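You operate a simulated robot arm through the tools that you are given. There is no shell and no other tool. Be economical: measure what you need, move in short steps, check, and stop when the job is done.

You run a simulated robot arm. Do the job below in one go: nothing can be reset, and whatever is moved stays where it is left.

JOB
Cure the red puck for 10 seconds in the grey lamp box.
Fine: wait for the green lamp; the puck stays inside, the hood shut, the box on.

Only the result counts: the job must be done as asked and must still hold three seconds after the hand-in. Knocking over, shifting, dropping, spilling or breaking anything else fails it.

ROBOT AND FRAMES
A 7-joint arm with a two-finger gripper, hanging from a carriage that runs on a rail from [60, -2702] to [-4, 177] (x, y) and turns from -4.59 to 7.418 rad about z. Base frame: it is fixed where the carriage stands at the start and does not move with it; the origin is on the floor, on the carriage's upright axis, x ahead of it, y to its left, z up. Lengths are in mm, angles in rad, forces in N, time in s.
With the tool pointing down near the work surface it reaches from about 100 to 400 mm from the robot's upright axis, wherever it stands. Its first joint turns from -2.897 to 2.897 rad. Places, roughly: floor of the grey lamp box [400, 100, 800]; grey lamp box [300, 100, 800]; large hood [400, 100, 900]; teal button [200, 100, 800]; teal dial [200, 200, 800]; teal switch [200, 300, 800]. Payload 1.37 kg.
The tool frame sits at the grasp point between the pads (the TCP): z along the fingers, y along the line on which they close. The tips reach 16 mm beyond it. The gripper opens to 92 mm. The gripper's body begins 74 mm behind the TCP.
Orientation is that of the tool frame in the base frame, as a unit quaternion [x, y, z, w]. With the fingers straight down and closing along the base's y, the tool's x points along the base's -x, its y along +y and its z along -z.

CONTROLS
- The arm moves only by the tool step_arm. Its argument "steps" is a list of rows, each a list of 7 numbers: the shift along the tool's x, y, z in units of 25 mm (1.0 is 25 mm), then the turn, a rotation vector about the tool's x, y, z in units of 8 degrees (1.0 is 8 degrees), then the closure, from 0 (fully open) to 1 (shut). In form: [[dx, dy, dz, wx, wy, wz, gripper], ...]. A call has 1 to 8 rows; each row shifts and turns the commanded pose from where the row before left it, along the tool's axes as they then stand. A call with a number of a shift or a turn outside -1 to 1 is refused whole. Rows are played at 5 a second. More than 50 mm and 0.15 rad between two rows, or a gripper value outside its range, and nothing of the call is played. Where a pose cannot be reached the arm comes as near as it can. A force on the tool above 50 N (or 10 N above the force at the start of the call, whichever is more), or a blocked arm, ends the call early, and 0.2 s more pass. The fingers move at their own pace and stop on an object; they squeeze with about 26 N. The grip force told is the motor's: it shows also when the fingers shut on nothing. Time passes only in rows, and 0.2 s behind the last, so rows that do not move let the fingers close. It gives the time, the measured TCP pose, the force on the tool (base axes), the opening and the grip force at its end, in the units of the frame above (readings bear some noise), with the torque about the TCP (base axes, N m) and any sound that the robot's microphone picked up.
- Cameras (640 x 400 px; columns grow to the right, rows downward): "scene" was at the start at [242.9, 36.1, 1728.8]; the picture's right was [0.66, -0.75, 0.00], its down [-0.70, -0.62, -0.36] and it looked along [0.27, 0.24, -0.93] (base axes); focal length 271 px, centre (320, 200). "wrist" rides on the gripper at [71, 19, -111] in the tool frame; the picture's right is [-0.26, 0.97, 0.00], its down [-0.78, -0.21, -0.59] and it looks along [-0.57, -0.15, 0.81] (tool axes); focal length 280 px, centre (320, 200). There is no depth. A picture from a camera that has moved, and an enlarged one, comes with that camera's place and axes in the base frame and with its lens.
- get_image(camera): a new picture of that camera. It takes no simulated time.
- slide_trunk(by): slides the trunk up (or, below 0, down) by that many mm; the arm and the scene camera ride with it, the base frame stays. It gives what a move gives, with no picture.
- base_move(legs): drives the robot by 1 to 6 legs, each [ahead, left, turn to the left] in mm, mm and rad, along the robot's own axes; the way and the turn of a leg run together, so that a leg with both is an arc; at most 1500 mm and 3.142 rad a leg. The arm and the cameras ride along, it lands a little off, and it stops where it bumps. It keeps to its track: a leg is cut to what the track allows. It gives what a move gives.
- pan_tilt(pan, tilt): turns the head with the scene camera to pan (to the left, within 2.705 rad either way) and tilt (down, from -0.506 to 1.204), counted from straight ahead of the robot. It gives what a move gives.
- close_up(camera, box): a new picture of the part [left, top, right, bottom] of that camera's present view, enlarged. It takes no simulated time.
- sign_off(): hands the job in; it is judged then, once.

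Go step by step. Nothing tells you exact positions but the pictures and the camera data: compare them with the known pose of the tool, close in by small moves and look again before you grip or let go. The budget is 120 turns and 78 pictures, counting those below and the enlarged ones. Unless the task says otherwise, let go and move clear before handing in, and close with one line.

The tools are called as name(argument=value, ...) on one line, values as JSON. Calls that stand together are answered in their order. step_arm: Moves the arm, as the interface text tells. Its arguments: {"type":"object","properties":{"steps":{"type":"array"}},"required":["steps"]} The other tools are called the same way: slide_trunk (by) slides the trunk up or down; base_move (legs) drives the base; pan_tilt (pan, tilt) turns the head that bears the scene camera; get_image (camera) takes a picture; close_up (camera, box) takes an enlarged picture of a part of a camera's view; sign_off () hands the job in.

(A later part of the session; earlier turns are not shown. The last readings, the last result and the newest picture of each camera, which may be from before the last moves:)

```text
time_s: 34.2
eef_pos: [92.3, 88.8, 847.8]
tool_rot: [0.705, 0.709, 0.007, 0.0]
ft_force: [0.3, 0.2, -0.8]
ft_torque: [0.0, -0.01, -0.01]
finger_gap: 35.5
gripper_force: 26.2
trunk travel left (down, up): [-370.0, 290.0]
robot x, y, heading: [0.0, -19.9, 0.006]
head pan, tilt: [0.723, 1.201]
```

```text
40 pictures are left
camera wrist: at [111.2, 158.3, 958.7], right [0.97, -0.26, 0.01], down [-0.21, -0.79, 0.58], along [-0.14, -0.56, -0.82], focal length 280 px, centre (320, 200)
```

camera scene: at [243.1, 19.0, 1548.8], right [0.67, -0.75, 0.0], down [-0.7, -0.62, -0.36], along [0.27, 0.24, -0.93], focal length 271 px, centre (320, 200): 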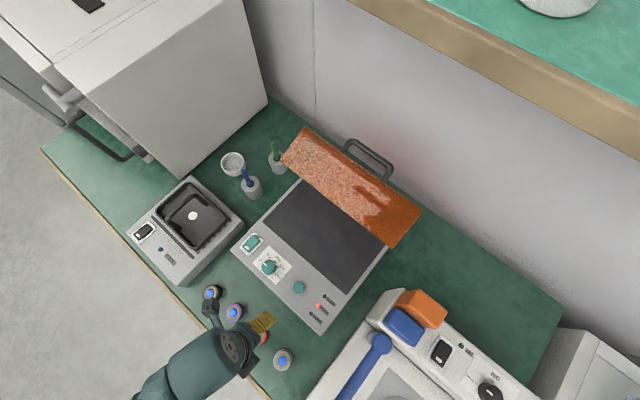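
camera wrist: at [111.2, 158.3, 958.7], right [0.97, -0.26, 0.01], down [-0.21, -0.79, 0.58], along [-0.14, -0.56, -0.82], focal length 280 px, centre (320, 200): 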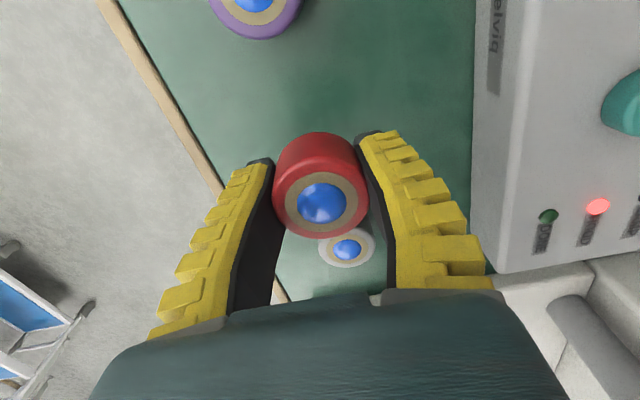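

Held firmly. Raising, then carrying over the box floor.

step_arm(steps=[[0, 0, -1, 0, 0, 0, 0.8], [0, 0, -1, 0, 0, 0, 0.8], [0, 0, -1, 0, 0, 0, 0.8], [0, 0.5, -1, 0, 0, 0, 0.8], [0, 1, 0, 0, 0, 0, 0.8], [0, 1, 0, 0, 0, 0, 0.8], [0, 1, 0, 0, 0, 0, 0.8], [0, 1, 0, 0, 0, 0, 0.8]])

step_arm(steps=[[0, 1, 0, 0, 0, 0, 0.8], [0.2, 1, 0, 0, 0, 0, 0.8], [0.2, 1, 0, 0, 0, 0, 0.8], [0.2, 1, 0, 0, 0, 0, 0.8], [0, 1, 0, 0, 0, 0, 0.8], [0, 1, 0, 0, 0, 0, 0.8], [0, 0.6, 0, 0, 0, 0, 0.8], [0, 0, 0, 0, 0, 0, 0.8]])

get_image(camera="wrist")

get_image(camera="scene")

```text
time_s: 36.0
eef_pos: [202.1, 88.2, 950.0]
tool_rot: [0.704, 0.71, 0.007, -0.001]
ft_force: [0.5, -0.4, -1.5]
ft_torque: [0.02, -0.01, 0.05]
finger_gap: 35.4
gripper_force: 26.4
trunk travel left (down, up): [-370.0, 290.0]
robot x, y, heading: [-2.1, -20.5, 0.003]
head pan, tilt: [0.723, 1.201]
```

```text
time_s: 37.8
eef_pos: [367.8, 103.8, 952.7]
tool_rot: [0.706, 0.708, 0.007, -0.001]
ft_force: [0.4, 0.2, -1.2]
ft_torque: [0.03, 0.02, 0.01]
finger_gap: 35.3
gripper_force: 26.3
trunk travel left (down, up): [-370.0, 290.0]
robot x, y, heading: [-1.8, -18.6, 0.009]
head pan, tilt: [0.723, 1.201]
```

```text
39 pictures are left
camera wrist: at [387.7, 173.4, 1063.2], right [0.97, -0.26, 0.01], down [-0.21, -0.79, 0.58], along [-0.14, -0.56, -0.82], focal length 280 px, centre (320, 200)
```

wrist: 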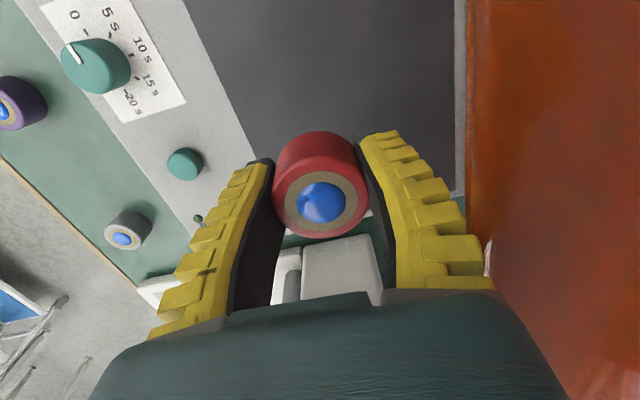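

```text
38 pictures are left
camera scene: at [243.2, 18.9, 1548.9], right [0.67, -0.75, 0.0], down [-0.7, -0.62, -0.36], along [0.27, 0.24, -0.93], focal length 271 px, centre (320, 200)
```

scene: 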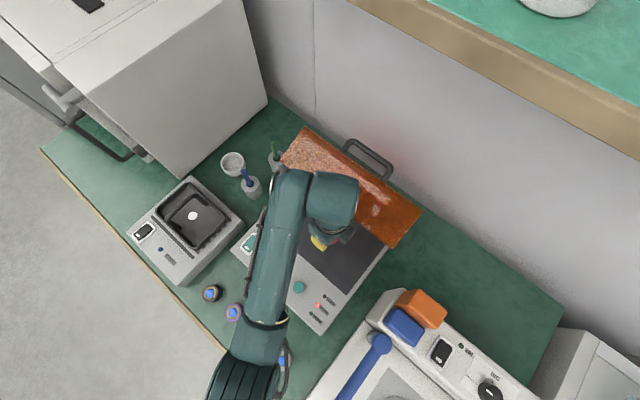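

Over the floor. Shifting slightly in and lowering.

step_arm(steps=[[0, 0.5, 1, 0, 0, 0, 0.8], [0, 0, 1, 0, 0, 0, 0.8], [0, 0, 1, 0, 0, 0, 0.8], [0, 0, 0.4, 0, 0, 0, 0.8], [0, 0, 0, 0, 0, 0, 0.8]])

get_image(camera="wrist")

```text
time_s: 38.2
eef_pos: [388.1, 105.1, 947.3]
tool_rot: [0.707, 0.707, 0.024, 0.011]
ft_force: [-2.9, -2.9, 18.3]
ft_torque: [-0.05, -1.02, -0.19]
finger_gap: 36.6
gripper_force: 26.0
trunk travel left (down, up): [-370.0, 290.0]
robot x, y, heading: [1.3, -15.1, 0.003]
head pan, tilt: [0.723, 1.201]
stopped in row 2: the force on the tool passed its limit at 62 N (the readings are from after the stop); the commanded pose is now the measured one
```

```text
37 pictures are left
camera wrist: at [403.3, 173.8, 1060.3], right [0.96, -0.26, 0.04], down [-0.24, -0.79, 0.56], along [-0.11, -0.55, -0.82], focal length 280 px, centre (320, 200)
```

wrist: 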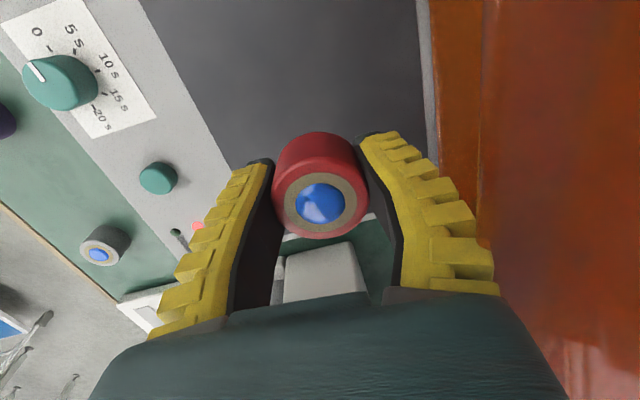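

The gripper body touched the hood's overhanging front wall — the hood is only about 70° open. I'll back away, straighten the tool, dip, and then nudge the hood fully open with the gripper body.

step_arm(steps=[[0, -0.4, -0.2, 0, 0, 0, 0.8], [0, -1, 0, 0.355, -0.13, 0, 0.8], [0, -1, 0, 0, 0, 0, 0.8], [0, 0, 0, 0, 0, 0, 0.8]])

get_image(camera="scene")

get_image(camera="wrist")

```text
time_s: 39.2
eef_pos: [326.7, 103.9, 947.9]
tool_rot: [0.706, 0.708, -0.004, -0.004]
ft_force: [0.1, -0.1, -1.9]
ft_torque: [0.03, -0.02, -0.03]
finger_gap: 36.3
gripper_force: 25.9
trunk travel left (down, up): [-370.0, 290.0]
robot x, y, heading: [-2.6, -20.2, 0.007]
head pan, tilt: [0.723, 1.201]
```

```text
36 pictures are left
camera scene: at [243.0, 18.8, 1548.8], right [0.67, -0.75, 0.0], down [-0.7, -0.62, -0.36], along [0.27, 0.24, -0.93], focal length 271 px, centre (320, 200)
```

scene: 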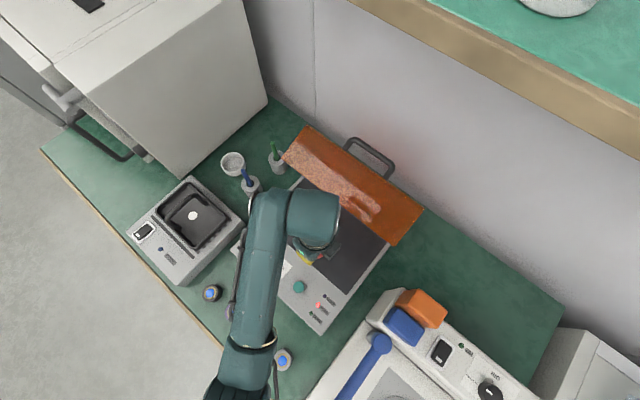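

```text
35 pictures are left
camera wrist: at [347.8, 175.8, 1058.7], right [0.97, -0.26, -0.01], down [-0.2, -0.78, 0.59], along [-0.16, -0.57, -0.81], focal length 280 px, centre (320, 200)
```

wrist: 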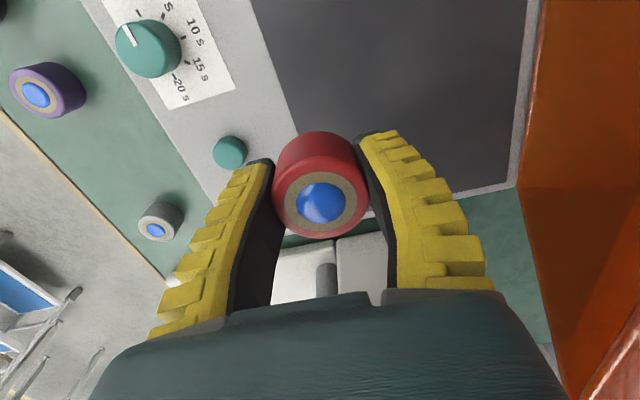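

Now dipping so the gripper body's side faces the hood rim, then pushing it gently +x.

step_arm(steps=[[0, 0, 1, 0, 0, 0, 0.8], [0, 0, 1, 0, 0, 0, 0.8], [0, 1, 0, 0, 0, 0, 0.8], [0, 1, 0, 0, 0, 0, 0.8], [0, 0.8, 0, 0, 0, 0, 0.8], [0, 0.8, 0, 0, 0, 0, 0.8], [0, 0.6, 0, 0, 0, 0, 0.8], [0, 0, 0, 0, 0, 0, 0.8]])

get_image(camera="scene")

```text
time_s: 40.7
eef_pos: [408.0, 104.8, 899.7]
tool_rot: [0.703, 0.711, -0.009, -0.006]
ft_force: [-57.4, -9.9, 20.8]
ft_torque: [1.81, -7.96, 1.13]
finger_gap: 35.5
gripper_force: 26.4
trunk travel left (down, up): [-370.0, 290.0]
robot x, y, heading: [0.1, -19.3, 0.009]
head pan, tilt: [0.723, 1.201]
stopped in row 7: the force on the tool passed its limit at 80 N (the readings are from after the stop); the commanded pose is now the measured one
```

```text
34 pictures are left
camera scene: at [238.3, 18.1, 1547.6], right [0.67, -0.75, 0.0], down [-0.7, -0.62, -0.36], along [0.26, 0.24, -0.93], focal length 271 px, centre (320, 200)
```

scene: 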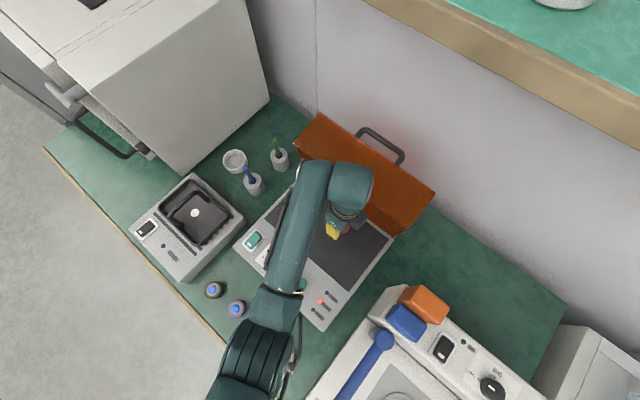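

The hood went to its stop. Backing off to check that it stays there.

step_arm(steps=[[0, -0.6, 0, 0, 0, 0, 0.8], [0, -0.6, 0, 0.1, 0, 0, 0.8], [0, -0.6, 0, 0, 0, 0, 0.8], [0, 0, 0, 0, 0, 0, 0.8]])

get_image(camera="scene")

get_image(camera="wrist")

```text
time_s: 41.7
eef_pos: [371.8, 102.5, 902.8]
tool_rot: [0.704, 0.71, -0.009, -0.007]
ft_force: [0.5, -0.1, -1.5]
ft_torque: [-0.03, -0.01, -0.01]
finger_gap: 35.9
gripper_force: 25.9
trunk travel left (down, up): [-370.0, 290.0]
robot x, y, heading: [2.4, -16.6, 0.009]
head pan, tilt: [0.723, 1.201]
```

```text
33 pictures are left
camera scene: at [243.0, 18.9, 1548.8], right [0.67, -0.75, 0.0], down [-0.7, -0.62, -0.36], along [0.27, 0.24, -0.93], focal length 271 px, centre (320, 200)
```

scene: 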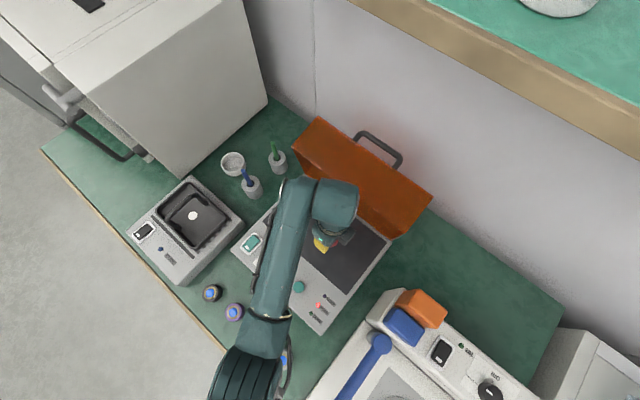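

```text
32 pictures are left
camera wrist: at [396.6, 175.0, 1012.5], right [0.97, -0.25, -0.02], down [-0.19, -0.78, 0.6], along [-0.17, -0.57, -0.8], focal length 280 px, centre (320, 200)
```

wrist: 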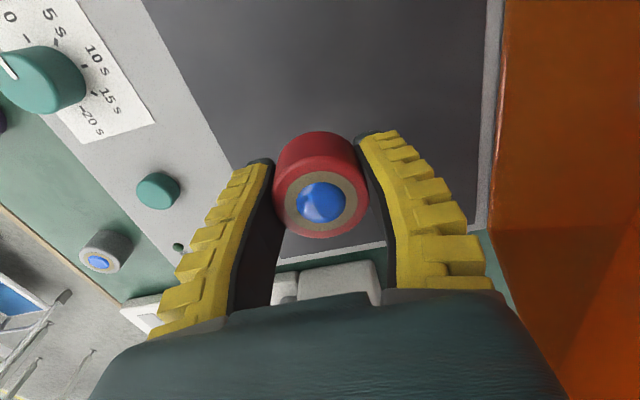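

The hood stays open at ~83°. Straightening and lowering the puck.

step_arm(steps=[[0, 0, 0.8, -0.16, 0, 0, 0.8], [0, 0, 0.8, 0, 0, 0, 0.8], [0, 0, 0, 0, 0, 0, 0.8]])

get_image(camera="wrist")

```text
time_s: 42.5
eef_pos: [373.6, 102.3, 864.2]
tool_rot: [0.704, 0.71, -0.002, 0.0]
ft_force: [0.1, 0.6, -0.7]
ft_torque: [0.01, -0.01, 0.01]
finger_gap: 35.8
gripper_force: 25.9
trunk travel left (down, up): [-370.0, 290.0]
robot x, y, heading: [2.3, -16.5, 0.007]
head pan, tilt: [0.723, 1.201]
```

```text
31 pictures are left
camera wrist: at [394.6, 174.2, 973.6], right [0.97, -0.25, 0.0], down [-0.2, -0.78, 0.59], along [-0.15, -0.57, -0.81], focal length 280 px, centre (320, 200)
```

wrist: 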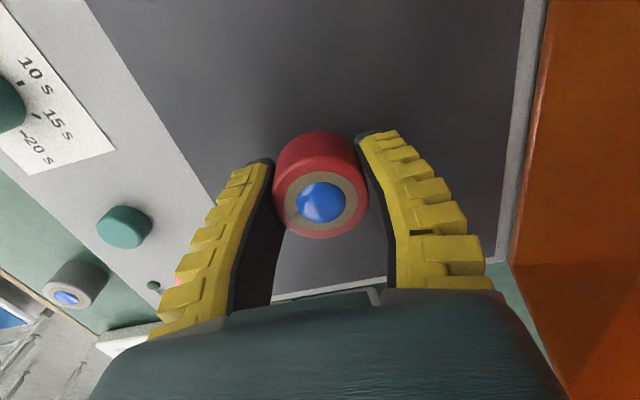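

Still clear; a soft shadow appears under the puck. Lowering in small increments.

step_arm(steps=[[0, 0, 0.3, 0, 0, 0, 0.8], [0, 0, 0.2, 0, 0, 0, 0.8], [0, 0, 0, 0, 0, 0, 0.8]])

```text
time_s: 43.3
eef_pos: [373.0, 103.6, 850.5]
tool_rot: [0.704, 0.71, -0.001, 0.0]
ft_force: [0.0, -0.5, -0.8]
ft_torque: [0.01, 0.0, -0.04]
finger_gap: 35.7
gripper_force: 26.3
trunk travel left (down, up): [-370.0, 290.0]
robot x, y, heading: [-0.3, -16.5, 0.004]
head pan, tilt: [0.723, 1.201]
```

step_arm(steps=[[0, 0, 0.16, 0, 0, 0, 0.8], [0, 0, 0.16, 0, 0, 0, 0.8], [0, 0, 0, 0, 0, 0, 0.8]])

```text
time_s: 44.1
eef_pos: [376.4, 104.2, 845.6]
tool_rot: [0.704, 0.71, 0.002, 0.002]
ft_force: [-14.1, -6.1, 43.0]
ft_torque: [-0.1, 0.45, 0.03]
finger_gap: 35.7
gripper_force: 26.2
trunk travel left (down, up): [-370.0, 290.0]
robot x, y, heading: [-0.4, -16.9, 0.005]
head pan, tilt: [0.723, 1.201]
```

Contact with the floor. Easing 2 mm up and opening.

step_arm(steps=[[0, 0, -0.1, 0, 0, 0, 0.7], [0, 0, 0, 0, 0, 0, 0.5], [0, 0, 0, 0, 0, 0, 0.3], [0, 0, 0, 0, 0, 0, 0.1], [0, 0, 0, 0, 0, 0, 0]])

get_image(camera="wrist")

```text
time_s: 45.3
eef_pos: [373.1, 103.3, 841.9]
tool_rot: [0.704, 0.71, -0.002, 0.0]
ft_force: [0.3, 0.6, -0.8]
ft_torque: [0.0, 0.0, 0.02]
finger_gap: 92.1
gripper_force: 0.0
trunk travel left (down, up): [-370.0, 290.0]
robot x, y, heading: [1.6, -16.9, 0.006]
head pan, tilt: [0.723, 1.201]
```

```text
30 pictures are left
camera wrist: at [393.5, 174.4, 952.5], right [0.97, -0.25, 0.0], down [-0.2, -0.78, 0.59], along [-0.15, -0.57, -0.81], focal length 280 px, centre (320, 200)
```

wrist: 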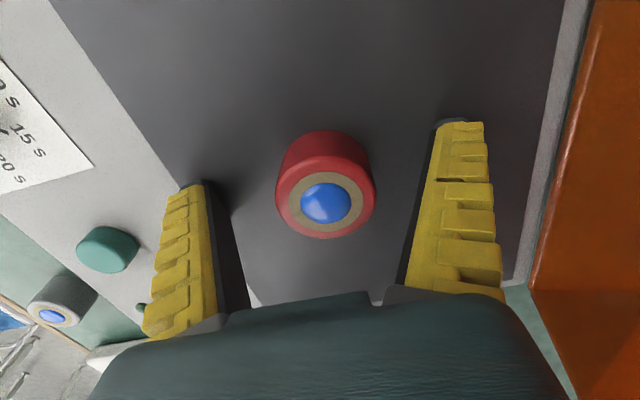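

The puck stands upright on the floor, inside the hood's outline. Raising clear, then shifting the carriage to face the handle.

step_arm(steps=[[0, 0, -1, 0, 0, 0, 0], [0, 0, -1, 0, 0, 0, 0], [0, 0, -1, 0, 0, 0, 0], [0, 0, -1, 0, 0, 0, 0], [0, 0, -1, 0, 0, 0, 0], [0, 0, -1, 0, 0, 0, 0.65], [0, 0, -1, 0, 0, 0, 0.65], [0, 0, 0, 0, 0, 0, 0.65]])

base_move(legs=[[0, 140, 0]])

step_arm(steps=[[-1, 0.3, -0.4, 0, 0, 0, 0.65], [-1, 0.4, -0.4, 0, 0, 0, 0.65], [-1, 0.4, -0.4, 0, 0, 0, 0.65], [-1, 0.4, -0.4, 0, 0, 0, 0.65], [-0.4, 0.3, -0.4, 0, 0, 0, 0.65], [0, 0, 0, 0, 0, 0, 0.65]])

get_image(camera="wrist")

```text
time_s: 47.1
eef_pos: [374.3, 106.6, 1015.1]
tool_rot: [0.704, 0.71, -0.002, 0.0]
ft_force: [-0.7, 0.1, -0.4]
ft_torque: [0.02, 0.0, 0.0]
finger_gap: 35.6
gripper_force: 2.2
trunk travel left (down, up): [-370.0, 290.0]
robot x, y, heading: [-0.5, -19.6, 0.005]
head pan, tilt: [0.723, 1.201]
```

```text
time_s: 48.5
eef_pos: [371.2, 248.5, 1015.9]
tool_rot: [0.704, 0.71, -0.002, 0.0]
ft_force: [0.2, -0.2, -0.3]
ft_torque: [0.02, 0.0, -0.04]
finger_gap: 35.8
gripper_force: 2.5
trunk travel left (down, up): [-370.0, 290.0]
robot x, y, heading: [-2.5, 126.8, 0.008]
head pan, tilt: [0.723, 1.201]
```

```text
time_s: 49.9
eef_pos: [414.5, 137.1, 1065.7]
tool_rot: [0.704, 0.71, -0.001, 0.001]
ft_force: [1.1, -0.5, -0.5]
ft_torque: [0.0, 0.03, -0.01]
finger_gap: 35.4
gripper_force: 2.9
trunk travel left (down, up): [-370.0, 290.0]
robot x, y, heading: [-7.9, 125.7, 0.003]
head pan, tilt: [0.723, 1.201]
```

```text
29 pictures are left
camera wrist: at [434.8, 208.9, 1176.3], right [0.97, -0.25, 0.0], down [-0.2, -0.78, 0.59], along [-0.15, -0.57, -0.81], focal length 280 px, centre (320, 200)
```

wrist: 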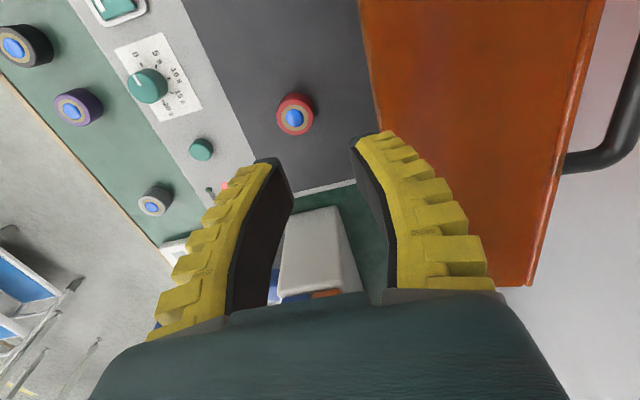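

The bar is at about x ≈ 605, z ≈ 995 behind the hood's edge (x ≈ 573). Moving over the top toward it.

step_arm(steps=[[0, 1, 0, 0, 0, 0, 0.65], [0, 1, 0, 0, 0, 0, 0.65], [0, 1, 0, 0, 0, 0, 0.65], [0, 1, 0, 0, 0, 0, 0.65], [0, 1, 0, 0, 0, 0, 0.65], [0, 1, 0, 0, 0, 0, 0.65], [0, 0, 0, 0, 0, 0, 0.65]])

get_image(camera="wrist")

get_image(camera="scene")

```text
time_s: 51.5
eef_pos: [568.4, 139.3, 1067.6]
tool_rot: [0.705, 0.709, 0.0, 0.001]
ft_force: [-0.1, -0.8, 1.1]
ft_torque: [0.0, 0.0, 0.01]
finger_gap: 35.7
gripper_force: 2.5
trunk travel left (down, up): [-370.0, 290.0]
robot x, y, heading: [0.3, 122.0, 0.008]
head pan, tilt: [0.723, 1.201]
```

```text
28 pictures are left
camera wrist: at [588.9, 211.8, 1176.7], right [0.97, -0.25, 0.0], down [-0.21, -0.78, 0.59], along [-0.15, -0.57, -0.81], focal length 280 px, centre (320, 200)
```

wrist: 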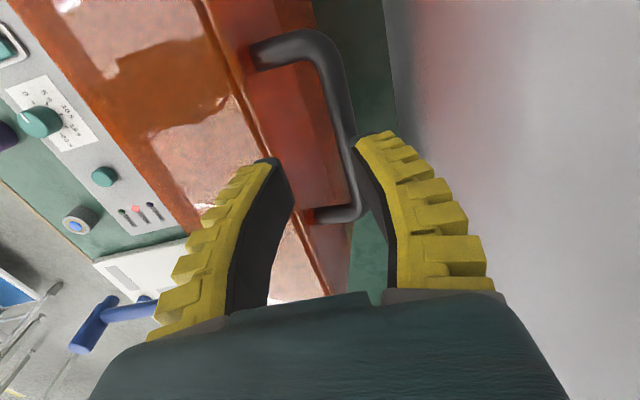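

```text
27 pictures are left
camera scene: at [240.1, 160.6, 1548.9], right [0.67, -0.75, 0.0], down [-0.7, -0.62, -0.36], along [0.27, 0.24, -0.93], focal length 271 px, centre (320, 200)
```

scene: 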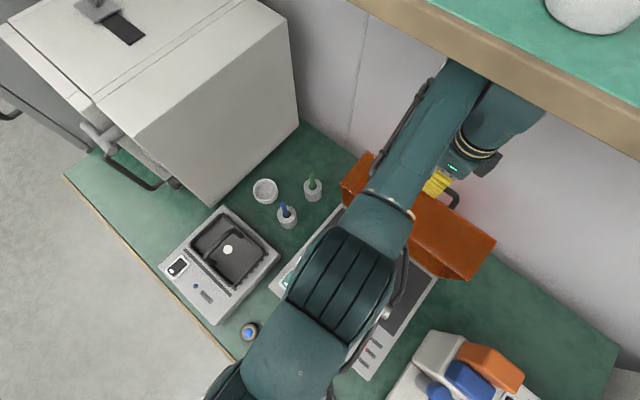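

The bar is about (586, ~1020). Centring on it and descending partway.

step_arm(steps=[[0, 0.85, 0, 0, 0, 0, 0.65], [0, 0, 0.5, 0, 0, 0, 0.65], [0, 0, 0.4, 0, 0, 0, 0.65], [0, 0, 0, 0, 0, 0, 0.65]])

get_image(camera="wrist")

```text
time_s: 52.5
eef_pos: [588.2, 140.2, 1044.1]
tool_rot: [0.704, 0.71, -0.001, 0.0]
ft_force: [-0.5, -0.2, 0.0]
ft_torque: [0.02, 0.0, -0.02]
finger_gap: 35.9
gripper_force: 2.2
trunk travel left (down, up): [-370.0, 290.0]
robot x, y, heading: [-2.9, 123.6, 0.01]
head pan, tilt: [0.723, 1.201]
```

```text
26 pictures are left
camera wrist: at [608.0, 210.8, 1154.4], right [0.97, -0.25, 0.0], down [-0.2, -0.78, 0.59], along [-0.15, -0.57, -0.81], focal length 280 px, centre (320, 200)
```

wrist: 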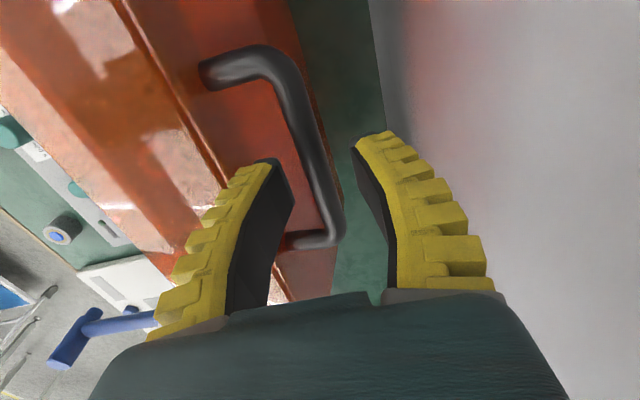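

Bar is between the fingers. Descending further and closing beneath it.

step_arm(steps=[[0, 0, 0.6, 0, 0, 0, 0.65], [0, 0, 0.6, 0, 0, 0, 0.65], [0, 0, 0.3, 0, 0, 0, 0.65], [0, 0, 0, 0, 0, 0, 0.65]])

get_image(camera="wrist")

```text
time_s: 53.5
eef_pos: [590.8, 138.4, 1006.7]
tool_rot: [0.704, 0.71, 0.0, 0.0]
ft_force: [1.4, -0.6, 0.3]
ft_torque: [-0.02, 0.05, 0.02]
finger_gap: 35.3
gripper_force: 2.2
trunk travel left (down, up): [-370.0, 290.0]
robot x, y, heading: [-3.8, 120.9, 0.005]
head pan, tilt: [0.723, 1.201]
```

```text
25 pictures are left
camera wrist: at [610.9, 210.5, 1116.6], right [0.97, -0.25, 0.0], down [-0.21, -0.78, 0.59], along [-0.15, -0.57, -0.81], focal length 280 px, centre (320, 200)
```

wrist: 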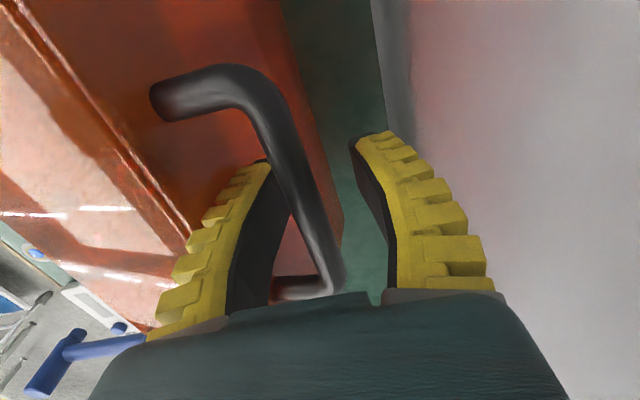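

Bar is enclosed. Closing loosely and guiding the hood back along the arc, first part.

step_arm(steps=[[0, 0, 0, 0, 0, 0, 0.8], [0, 0, 0, 0, 0, 0, 0.8], [0, -0.62, -0.28, 0, 0, 0, 0.8], [0, -0.62, -0.28, 0, 0, 0, 0.8], [0, -0.73, -0.2, 0, 0, 0, 0.8], [0, -0.73, -0.2, 0, 0, 0, 0.8], [0, 0, 0, 0, 0, 0, 0.8]])

get_image(camera="wrist")

```text
time_s: 55.0
eef_pos: [520.1, 139.2, 1031.4]
tool_rot: [0.704, 0.71, -0.001, 0.0]
ft_force: [1.0, -0.5, 0.2]
ft_torque: [0.0, 0.01, -0.02]
finger_gap: 22.2
gripper_force: 2.9
trunk travel left (down, up): [-370.0, 290.0]
robot x, y, heading: [-3.9, 120.4, 0.001]
head pan, tilt: [0.723, 1.201]
```

```text
24 pictures are left
camera wrist: at [540.4, 210.5, 1141.8], right [0.97, -0.25, 0.0], down [-0.2, -0.78, 0.59], along [-0.15, -0.57, -0.81], focal length 280 px, centre (320, 200)
```

wrist: 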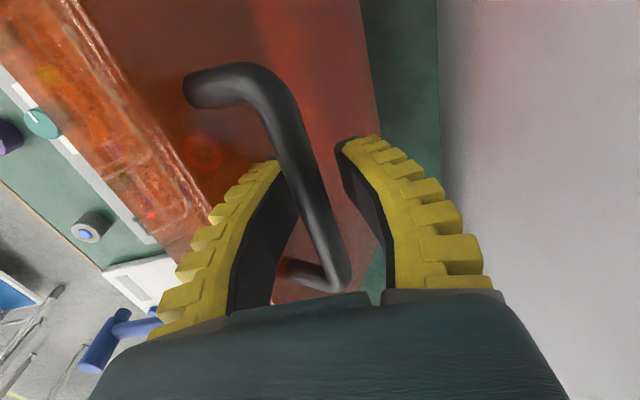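

Following nicely. Continuing down the arc.

step_arm(steps=[[0, -0.75, -0.06, 0, 0, 0, 0.8], [0, -0.75, -0.02, 0, 0, 0, 0.8], [0, -0.75, 0.06, 0, 0, 0, 0.8], [0, -0.75, 0.06, 0, 0, 0, 0.8], [0, -0.73, 0.2, 0, 0, 0, 0.8], [0, -0.73, 0.2, 0, 0, 0, 0.8], [0, 0, 0, 0, 0, 0, 0.8]])

get_image(camera="wrist")

```text
time_s: 56.6
eef_pos: [410.3, 135.6, 1021.9]
tool_rot: [0.704, 0.71, -0.001, 0.0]
ft_force: [0.0, -1.0, 0.2]
ft_torque: [0.0, -0.02, -0.01]
finger_gap: 22.3
gripper_force: 3.4
trunk travel left (down, up): [-370.0, 290.0]
robot x, y, heading: [-2.4, 125.8, 0.009]
head pan, tilt: [0.723, 1.201]
```

```text
23 pictures are left
camera wrist: at [430.4, 207.4, 1131.3], right [0.97, -0.25, 0.0], down [-0.2, -0.78, 0.59], along [-0.15, -0.57, -0.81], focal length 280 px, centre (320, 200)
```

wrist: 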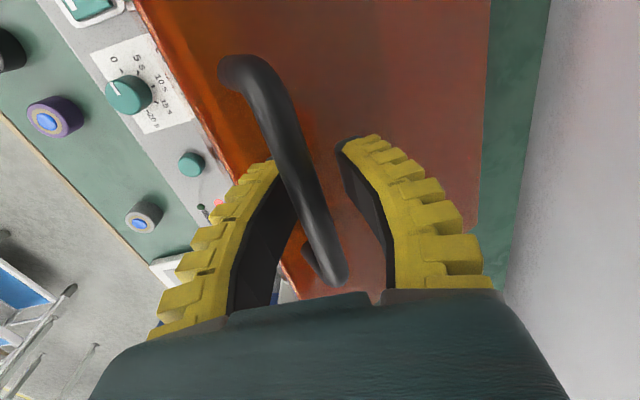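

step_arm(steps=[[0, -0.55, 0.28, 0, 0, 0, 0.8], [0, -0.55, 0.28, 0, 0, 0, 0.8], [0, -0.45, 0.3, 0, 0, 0, 0.8], [0, -0.45, 0.3, 0, 0, 0, 0.8], [0, -0.46, 0.38, 0, 0, 0, 0.8], [0, -0.46, 0.38, 0, 0, 0, 0.8], [0, 0, 0, 0, 0, 0, 0.8]])

get_image(camera="wrist")

```text
time_s: 58.2
eef_pos: [334.5, 137.4, 970.4]
tool_rot: [0.704, 0.711, -0.001, 0.0]
ft_force: [-1.8, -0.2, -1.6]
ft_torque: [-0.02, -0.06, 0.0]
finger_gap: 23.7
gripper_force: 4.1
trunk travel left (down, up): [-370.0, 290.0]
robot x, y, heading: [-2.5, 120.8, 0.001]
head pan, tilt: [0.723, 1.201]
```

```text
22 pictures are left
camera wrist: at [356.1, 208.9, 1080.6], right [0.97, -0.25, 0.0], down [-0.2, -0.78, 0.59], along [-0.15, -0.57, -0.81], focal length 280 px, centre (320, 200)
```

wrist: 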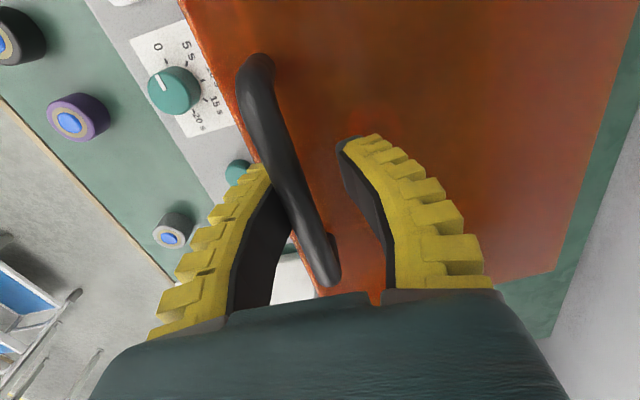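

Nearly shut. Last bit, then open the fingers.

step_arm(steps=[[0, -0.5, 0.4, 0, 0, 0, 0.8], [0, -0.5, 0.4, 0, 0, 0, 0.75], [0, -0.1, 0, 0, 0, 0, 0.7], [0, 0, 0, 0, 0, 0, 0.5], [0, 0, -0.8, 0, 0, 0, 0.5], [0, 0, -0.8, 0, 0, 0, 0.5], [0, 0, -0.8, 0, 0, 0, 0.5], [0, 0, 0, 0, 0, 0, 0.5]])

get_image(camera="wrist")

```text
time_s: 60.0
eef_pos: [306.6, 137.1, 1010.5]
tool_rot: [0.704, 0.71, -0.001, 0.0]
ft_force: [-1.1, -0.5, 0.1]
ft_torque: [0.02, 0.03, 0.01]
finger_gap: 49.0
gripper_force: 2.0
trunk travel left (down, up): [-370.0, 290.0]
robot x, y, heading: [0.6, 120.9, 0.004]
head pan, tilt: [0.723, 1.201]
```

```text
21 pictures are left
camera wrist: at [328.0, 208.2, 1120.8], right [0.97, -0.25, 0.0], down [-0.2, -0.78, 0.59], along [-0.15, -0.57, -0.81], focal length 280 px, centre (320, 200)
```

wrist: 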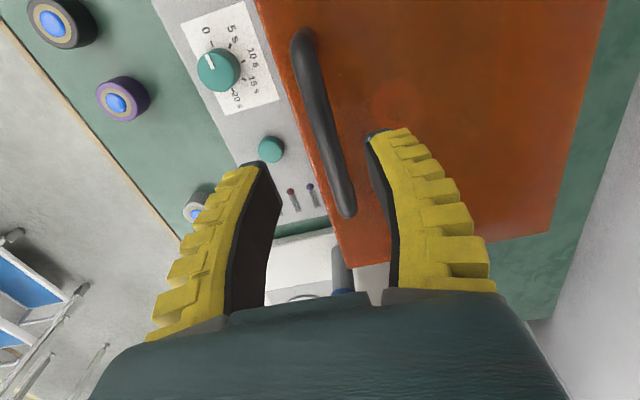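

The HOOD lamp went dark — the hood is shut. Next: the dial at (223, 180, 844). Moving over it and turning the gripper back so it can then turn ~100° clockwise.

step_arm(steps=[[0.5, -1, 0, 0, 0, 0, 0.3], [0.5, -1, 0, 0, 0, 0, 0.2], [0.5, -1, 0, 0, 0, 0, 0.2], [0.22, -0.35, 0, 0, 0, 0, 0.2], [0, 0, 0, 0, 0, -1, 0.2], [0, 0, 0, 0, 0, -1, 0.2], [0, 0, 0, 0, 0, -1, 0.2], [0, 0, 0, 0, 0, -1, 0.2]])

step_arm(steps=[[0, 0, 0, 0, 0, -1, 0.2], [0, 0, 0, 0, 0, -1, 0.2], [0, 0, 0, 0, 0, -1, 0.2], [0, 0, 0, 0, 0, -1, 0.2], [0, 0, 0, 0, 0, -1, 0.2], [0, 0, 0, 0, 0, -1, 0.2], [0, 0, 0, 0, 0, -1, 0.2], [0, 0, 0, 0, 0, 0, 0.2]])

get_image(camera="wrist")

```text
time_s: 61.9
eef_pos: [226.6, 180.3, 1007.6]
tool_rot: [0.479, 0.878, -0.001, 0.0]
ft_force: [-0.3, 0.3, 0.4]
ft_torque: [0.0, -0.01, -0.02]
finger_gap: 75.6
gripper_force: 1.3
out of reach, approached as far as the arm can: row 4
trunk travel left (down, up): [-370.0, 290.0]
robot x, y, heading: [-1.2, 119.9, 0.008]
head pan, tilt: [0.723, 1.201]
```

```text
time_s: 63.6
eef_pos: [226.0, 180.6, 1006.9]
tool_rot: [0.013, 1.0, -0.001, -0.002]
ft_force: [0.4, 0.2, -0.3]
ft_torque: [0.01, -0.01, -0.03]
finger_gap: 75.4
gripper_force: 1.4
trunk travel left (down, up): [-370.0, 290.0]
robot x, y, heading: [-2.3, 121.8, 0.007]
head pan, tilt: [0.723, 1.201]
```

```text
20 pictures are left
camera wrist: at [158.4, 201.3, 1118.0], right [0.29, 0.96, 0.0], down [0.77, -0.23, 0.59], along [0.56, -0.17, -0.81], focal length 280 px, centre (320, 200)
```

wrist: 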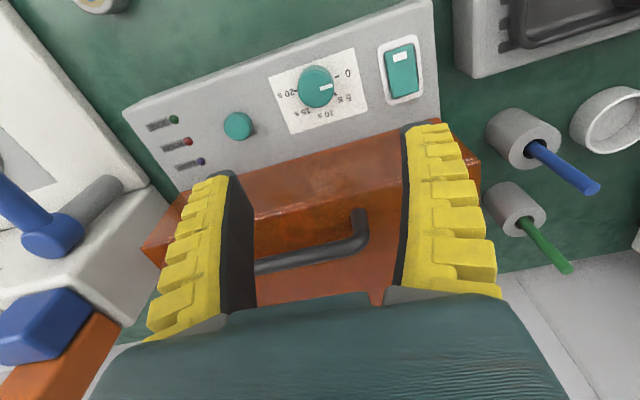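

Aligning and descending over the dial.

step_arm(steps=[[0.16, -0.1, 1, 0, 0, 0, 0.3], [0, 0, 1, 0, 0, 0, 0.3], [0, 0, 1, 0, 0, 0, 0.3], [0, 0, 1, 0, 0, 0, 0.3], [0, 0, 0.8, 0, 0, 0, 0.3], [0, 0, 0, 0, 0, 0, 0.3]])

get_image(camera="wrist")

```text
time_s: 65.0
eef_pos: [222.2, 179.6, 886.9]
tool_rot: [0.014, 1.0, -0.001, 0.0]
ft_force: [0.2, 0.1, 0.6]
ft_torque: [0.0, -0.02, 0.0]
finger_gap: 66.6
gripper_force: 1.5
trunk travel left (down, up): [-370.0, 290.0]
robot x, y, heading: [-4.9, 121.5, 0.002]
head pan, tilt: [0.723, 1.201]
```

```text
19 pictures are left
camera wrist: at [153.7, 200.4, 997.7], right [0.29, 0.96, 0.0], down [0.77, -0.23, 0.59], along [0.56, -0.17, -0.81], focal length 280 px, centre (320, 200)
```

wrist: 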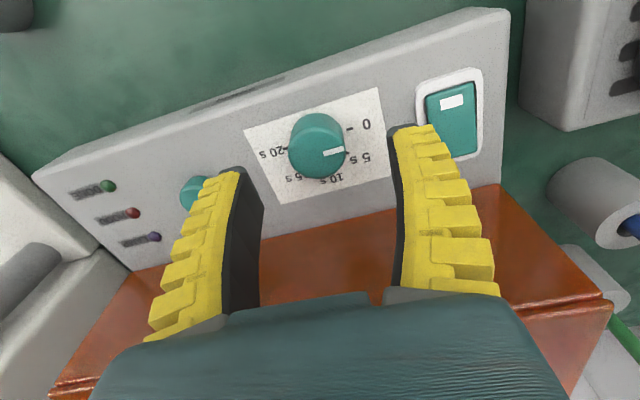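

step_arm(steps=[[0, -0.1, 0.6, 0, 0, 0, 0.3], [0, 0, 0.6, 0, 0, 0, 0.3], [0, 0, 0, 0, 0, 0, 0.3]])

get_image(camera="wrist")

```text
time_s: 65.8
eef_pos: [221.9, 174.4, 857.4]
tool_rot: [0.012, 1.0, -0.001, -0.001]
ft_force: [0.2, 0.3, -0.1]
ft_torque: [-0.02, 0.01, 0.02]
finger_gap: 66.6
gripper_force: 1.5
trunk travel left (down, up): [-370.0, 290.0]
robot x, y, heading: [-2.2, 126.1, 0.001]
head pan, tilt: [0.723, 1.201]
```

```text
18 pictures are left
camera wrist: at [153.9, 196.4, 967.1], right [0.29, 0.96, 0.0], down [0.77, -0.23, 0.59], along [0.56, -0.17, -0.81], focal length 280 px, centre (320, 200)
```

wrist: 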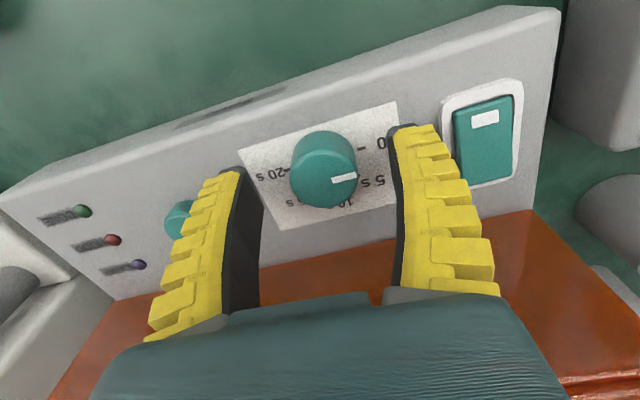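

The knob is between the fingers (top at about the TCP height, 32 mm wide). Lowering a hair and gripping it.

step_arm(steps=[[0, 0.08, 0.12, 0, 0, 0, 0.4], [0, 0, 0, 0, 0, 0, 0.6], [0, 0, 0, 0, 0, 0, 0.85], [0, 0, 0, 0, 0, 0, 0.85], [0, 0, 0, 0, 0, 0, 0.85]])

close_up(camera="wrist", box=[200, 80, 480, 255])

```text
time_s: 67.0
eef_pos: [223.5, 177.5, 855.7]
tool_rot: [0.013, 1.0, -0.001, 0.0]
ft_force: [-1.9, 2.2, 7.7]
ft_torque: [-0.01, 0.43, 0.02]
finger_gap: 27.7
gripper_force: 28.1
trunk travel left (down, up): [-370.0, 290.0]
robot x, y, heading: [-2.1, 123.8, 0.009]
head pan, tilt: [0.723, 1.201]
```

```text
2.29 times, centred on (340, 168) of wrist
camera zoom: at [154.2, 198.2, 965.2], right [0.29, 0.96, 0.0], down [0.77, -0.23, 0.59], along [0.56, -0.17, -0.81], focal length 641 px, centre (274, 274)
```

zoom: 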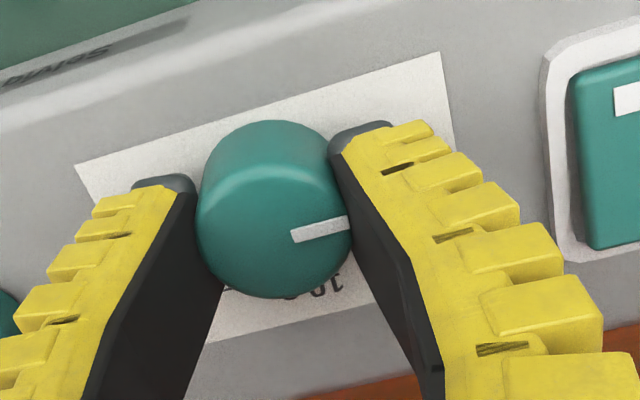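

Gripped well. Turning clockwise 96° in two calls.

step_arm(steps=[[0, 0, 0, 0, 0, 1, 0.85], [0, 0, 0, 0, 0, 1, 0.85], [0, 0, 0, 0, 0, 1, 0.85], [0, 0, 0, 0, 0, 1, 0.85], [0, 0, 0, 0, 0, 1, 0.85], [0, 0, 0, 0, 0, 1, 0.85]])

close_up(camera="wrist", box=[200, 60, 480, 235])

```text
time_s: 68.5
eef_pos: [223.5, 176.7, 854.0]
tool_rot: [0.42, 0.907, 0.0, 0.0]
ft_force: [-9.0, -1.3, 19.0]
ft_torque: [0.16, 0.15, 0.01]
finger_gap: 27.3
gripper_force: 27.9
trunk travel left (down, up): [-370.0, 290.0]
robot x, y, heading: [-3.6, 123.3, 0.004]
head pan, tilt: [0.723, 1.201]
```

```text
2.29 times, centred on (340, 148) of wrist
camera zoom: at [193.1, 243.2, 964.9], right [0.91, 0.42, 0.0], down [0.34, -0.73, 0.59], along [0.25, -0.54, -0.81], focal length 641 px, centre (274, 320)
```

zoom: 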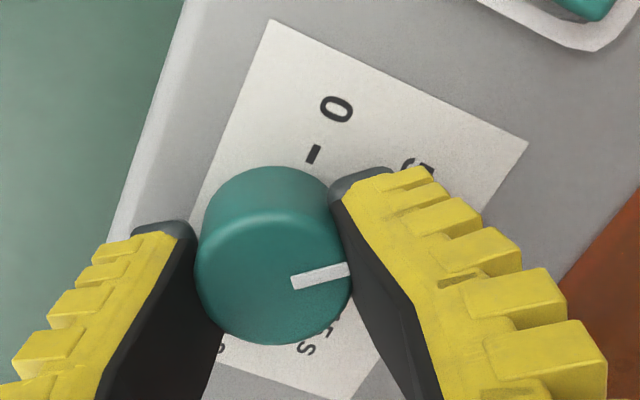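

The dial turns with the gripper. Continuing the other half.

step_arm(steps=[[0, 0, 0, 0, 0, 1, 0.85], [0, 0, 0, 0, 0, 1, 0.85], [0, 0, 0, 0, 0, 1, 0.85], [0, 0, 0, 0, 0, 1, 0.85], [0, 0, 0, 0, 0, 1, 0.85], [0, 0, 0, 0, 0, 0.8, 0.85]])

close_up(camera="wrist", box=[200, 60, 480, 235])

```text
time_s: 69.8
eef_pos: [221.3, 176.7, 854.8]
tool_rot: [0.743, 0.669, -0.002, 0.001]
ft_force: [-3.7, -3.3, 8.9]
ft_torque: [0.24, 0.03, 0.01]
finger_gap: 27.1
gripper_force: 27.9
trunk travel left (down, up): [-370.0, 290.0]
robot x, y, heading: [-2.2, 124.9, 0.007]
head pan, tilt: [0.723, 1.201]
```

```text
2.29 times, centred on (340, 148) of wrist
camera zoom: at [250.4, 245.2, 964.8], right [0.93, -0.36, 0.0], down [-0.29, -0.75, 0.59], along [-0.22, -0.55, -0.81], focal length 641 px, centre (274, 320)
```

zoom: 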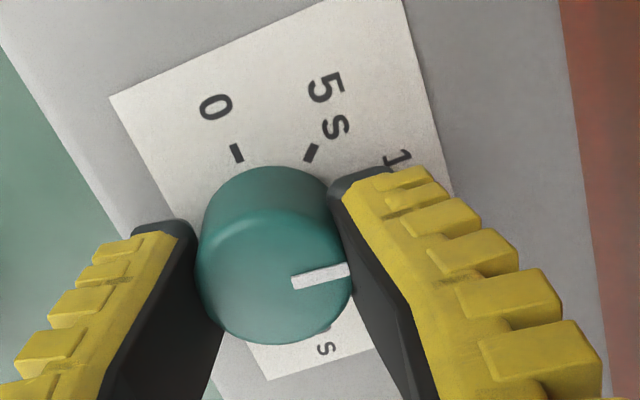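

Turned ~95°. Releasing and raising to read the dial.

step_arm(steps=[[0, 0, 0, 0, 0, 0, 0.5], [0, 0, 0, 0, 0, 0, 0.3], [0, 0, -1, 0, 0, 0, 0.3], [0, 0, -1, 0, 0, 0, 0.3], [0, 0, -1, 0, 0, 0, 0.3], [0, 0, -1, 0, 0, 0, 0.3], [0, 0, 0, 0, 0, 0, 0.3]])

close_up(camera="wrist", box=[200, 10, 440, 160])

```text
time_s: 71.5
eef_pos: [220.9, 177.9, 954.2]
tool_rot: [0.743, 0.669, -0.001, 0.0]
ft_force: [-0.4, 0.4, -0.5]
ft_torque: [0.0, 0.0, 0.0]
finger_gap: 66.6
gripper_force: 1.7
trunk travel left (down, up): [-370.0, 290.0]
robot x, y, heading: [-6.8, 123.6, 0.0]
head pan, tilt: [0.723, 1.201]
```

```text
2.67 times, centred on (320, 85) of wrist
camera zoom: at [249.6, 247.1, 1064.3], right [0.93, -0.36, 0.0], down [-0.29, -0.75, 0.59], along [-0.21, -0.55, -0.81], focal length 748 px, centre (320, 507)
```

zoom: 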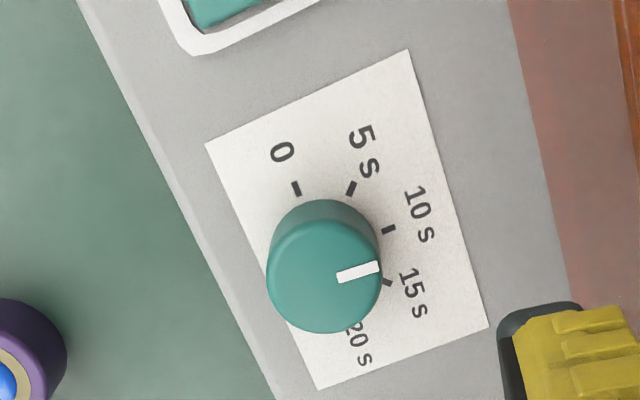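

By geometry the ticks are 45° apart (10 s points along +x) and the pointer is about 5° past 10 s. Regripping to turn back 5°.

step_arm(steps=[[0, 0.08, 1, 0, 0, 0, 0.3], [0, 0, 1, 0, 0, 0, 0.3], [0, 0, 1, 0, 0, 0, 0.3], [0, 0, 0.98, 0, 0, 0, 0.4], [0, 0, 0, 0, 0, 0, 0.7], [0, 0, 0, 0, 0, 0, 0.85], [0, 0, 0, 0, 0, 0, 0.85], [0, 0, 0, 0, 0, 0, 0.85]])

step_arm(steps=[[0, 0, 0, 0, 0, -0.32, 0.85], [0, 0, 0, 0, 0, -0.32, 0.85], [0, 0, 0, 0, 0, 0, 0.85], [0, 0, 0, 0, 0, 0, 0.5], [0, 0, 0, 0, 0, 0, 0.3], [0, 0, -1, 0, 0, 0, 0.3], [0, 0, -1, 0, 0, 0, 0.3], [0, 0, -1, 0, 0, 0, 0.3]])

step_arm(steps=[[0, 0, -1, 0, 0, 0, 0.3], [0, 0, 0, 0, 0, 0, 0.3]])

close_up(camera="wrist", box=[200, 10, 440, 160])

```text
time_s: 73.2
eef_pos: [221.6, 177.3, 854.8]
tool_rot: [0.743, 0.669, -0.002, -0.001]
ft_force: [-8.6, 2.5, 6.9]
ft_torque: [0.44, 0.09, -0.02]
finger_gap: 26.4
gripper_force: 27.9
trunk travel left (down, up): [-370.0, 290.0]
robot x, y, heading: [-0.5, 124.4, 0.004]
head pan, tilt: [0.723, 1.201]
```

```text
time_s: 75.0
eef_pos: [226.4, 175.7, 929.8]
tool_rot: [0.712, 0.702, -0.001, 0.0]
ft_force: [-1.1, 0.4, -0.5]
ft_torque: [0.03, -0.01, 0.02]
finger_gap: 66.9
gripper_force: 1.7
trunk travel left (down, up): [-370.0, 290.0]
robot x, y, heading: [-2.6, 122.7, 0.004]
head pan, tilt: [0.723, 1.201]
```

```text
time_s: 75.7
eef_pos: [227.7, 176.9, 952.8]
tool_rot: [0.712, 0.702, -0.001, 0.0]
ft_force: [-0.5, -0.1, 0.2]
ft_torque: [0.02, -0.05, -0.01]
finger_gap: 66.6
gripper_force: 1.1
trunk travel left (down, up): [-370.0, 290.0]
robot x, y, heading: [-1.0, 123.4, 0.011]
head pan, tilt: [0.723, 1.201]
```

```text
2.67 times, centred on (320, 85) of wrist
camera zoom: at [249.5, 248.7, 1063.9], right [0.96, -0.28, 0.0], down [-0.22, -0.78, 0.59], along [-0.16, -0.57, -0.81], focal length 748 px, centre (320, 507)
```

zoom: 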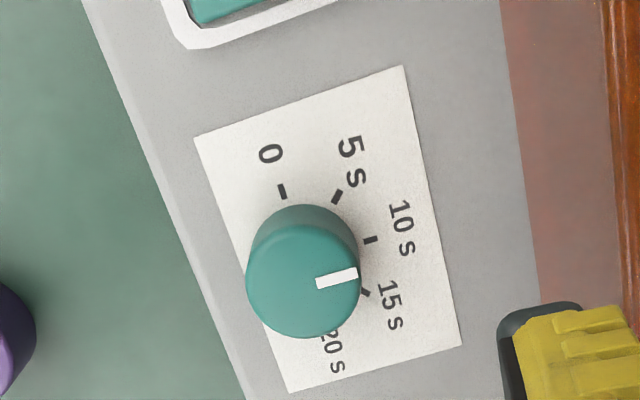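

The pointer now lines up with 10 s. Moving over the button with closed fingers.

step_arm(steps=[[-1, 0.1, 0, 0, 0, 0, 0.7], [-1, 0.2, 0, 0, 0, 0, 1], [-1, 0.2, 0, 0, 0, 0, 1], [-0.5, 0, 0, 0, 0, 0, 1], [0, 0, 0.8, 0, 0, 0, 1], [0, 0, 0.8, 0, 0, 0, 1], [0, 0, 0, 0, 0, 0, 1]])

get_image(camera="wrist")

```text
time_s: 77.2
eef_pos: [235.0, 90.1, 914.6]
tool_rot: [0.712, 0.702, -0.001, 0.0]
ft_force: [0.7, -0.5, -0.3]
ft_torque: [-0.03, -0.03, 0.02]
finger_gap: 0.0
gripper_force: 25.6
trunk travel left (down, up): [-370.0, 290.0]
robot x, y, heading: [2.9, 123.3, 0.002]
head pan, tilt: [0.723, 1.201]
```

```text
12 pictures are left
camera wrist: at [257.0, 160.2, 1024.8], right [0.96, -0.28, 0.0], down [-0.22, -0.78, 0.59], along [-0.16, -0.57, -0.81], focal length 280 px, centre (320, 200)
```

wrist: 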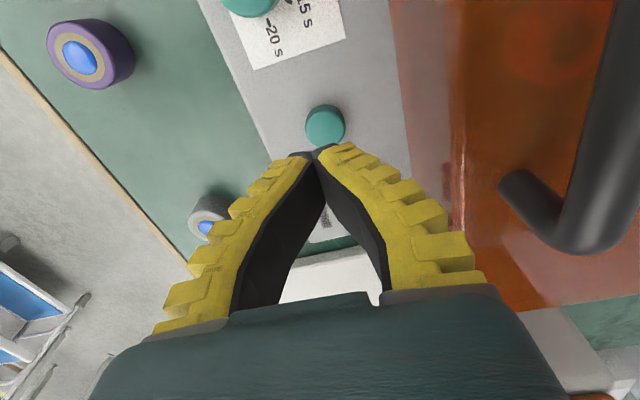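

Button at about (241, 91, 842). Shifting 6 mm and descending gently to press.

step_arm(steps=[[0.04, 0.24, 0.5, 0, 0, 0, 1], [0, 0, 0.6, 0, 0, 0, 1], [0, 0, 0.4, 0, 0, 0, 1], [0, 0, 0, 0, 0, 0, 1]])

get_image(camera="wrist")

```text
time_s: 78.2
eef_pos: [241.8, 88.8, 876.2]
tool_rot: [0.712, 0.702, -0.001, 0.0]
ft_force: [-0.6, 0.5, 0.2]
ft_torque: [0.01, 0.0, 0.01]
finger_gap: 0.1
gripper_force: 25.8
trunk travel left (down, up): [-370.0, 290.0]
robot x, y, heading: [-2.8, 120.8, 0.007]
head pan, tilt: [0.723, 1.201]
```

```text
11 pictures are left
camera wrist: at [264.5, 160.6, 986.6], right [0.96, -0.28, 0.0], down [-0.22, -0.78, 0.59], along [-0.16, -0.57, -0.81], focal length 280 px, centre (320, 200)
```

wrist: 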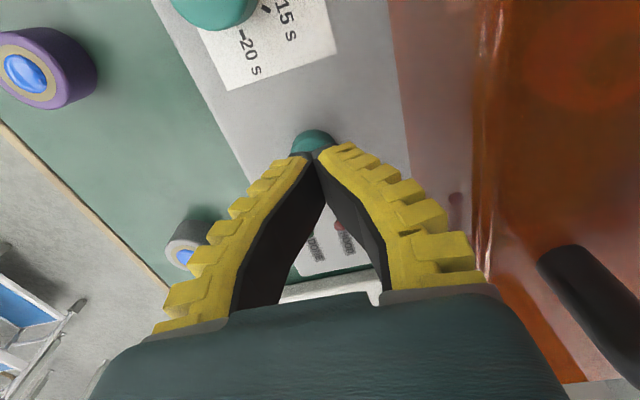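

Right on the button. Pressing in small steps.

step_arm(steps=[[0, -0.08, 0.3, 0, 0, 0, 1], [0, 0, 0.2, 0, 0, 0, 1], [0, 0, 0.16, 0, 0, 0, 1]])

```text
time_s: 79.0
eef_pos: [241.1, 90.1, 859.9]
tool_rot: [0.712, 0.702, -0.001, 0.0]
ft_force: [0.7, 0.0, -0.1]
ft_torque: [0.02, 0.0, 0.0]
finger_gap: 0.0
gripper_force: 26.5
trunk travel left (down, up): [-370.0, 290.0]
robot x, y, heading: [-3.5, 123.5, 0.007]
head pan, tilt: [0.723, 1.201]
```

step_arm(steps=[[0, 0, 0.14, 0, 0, 0, 1], [0, 0, 0.14, 0, 0, 0, 1], [0, 0, 0, 0, 0, 0, 1]])

```text
time_s: 79.8
eef_pos: [241.2, 89.4, 853.9]
tool_rot: [0.712, 0.702, -0.001, 0.0]
ft_force: [-0.5, -1.7, 1.6]
ft_torque: [0.0, 0.02, -0.01]
finger_gap: 6.0
gripper_force: 27.7
trunk travel left (down, up): [-370.0, 290.0]
robot x, y, heading: [-1.8, 122.5, 0.011]
head pan, tilt: [0.723, 1.201]
```

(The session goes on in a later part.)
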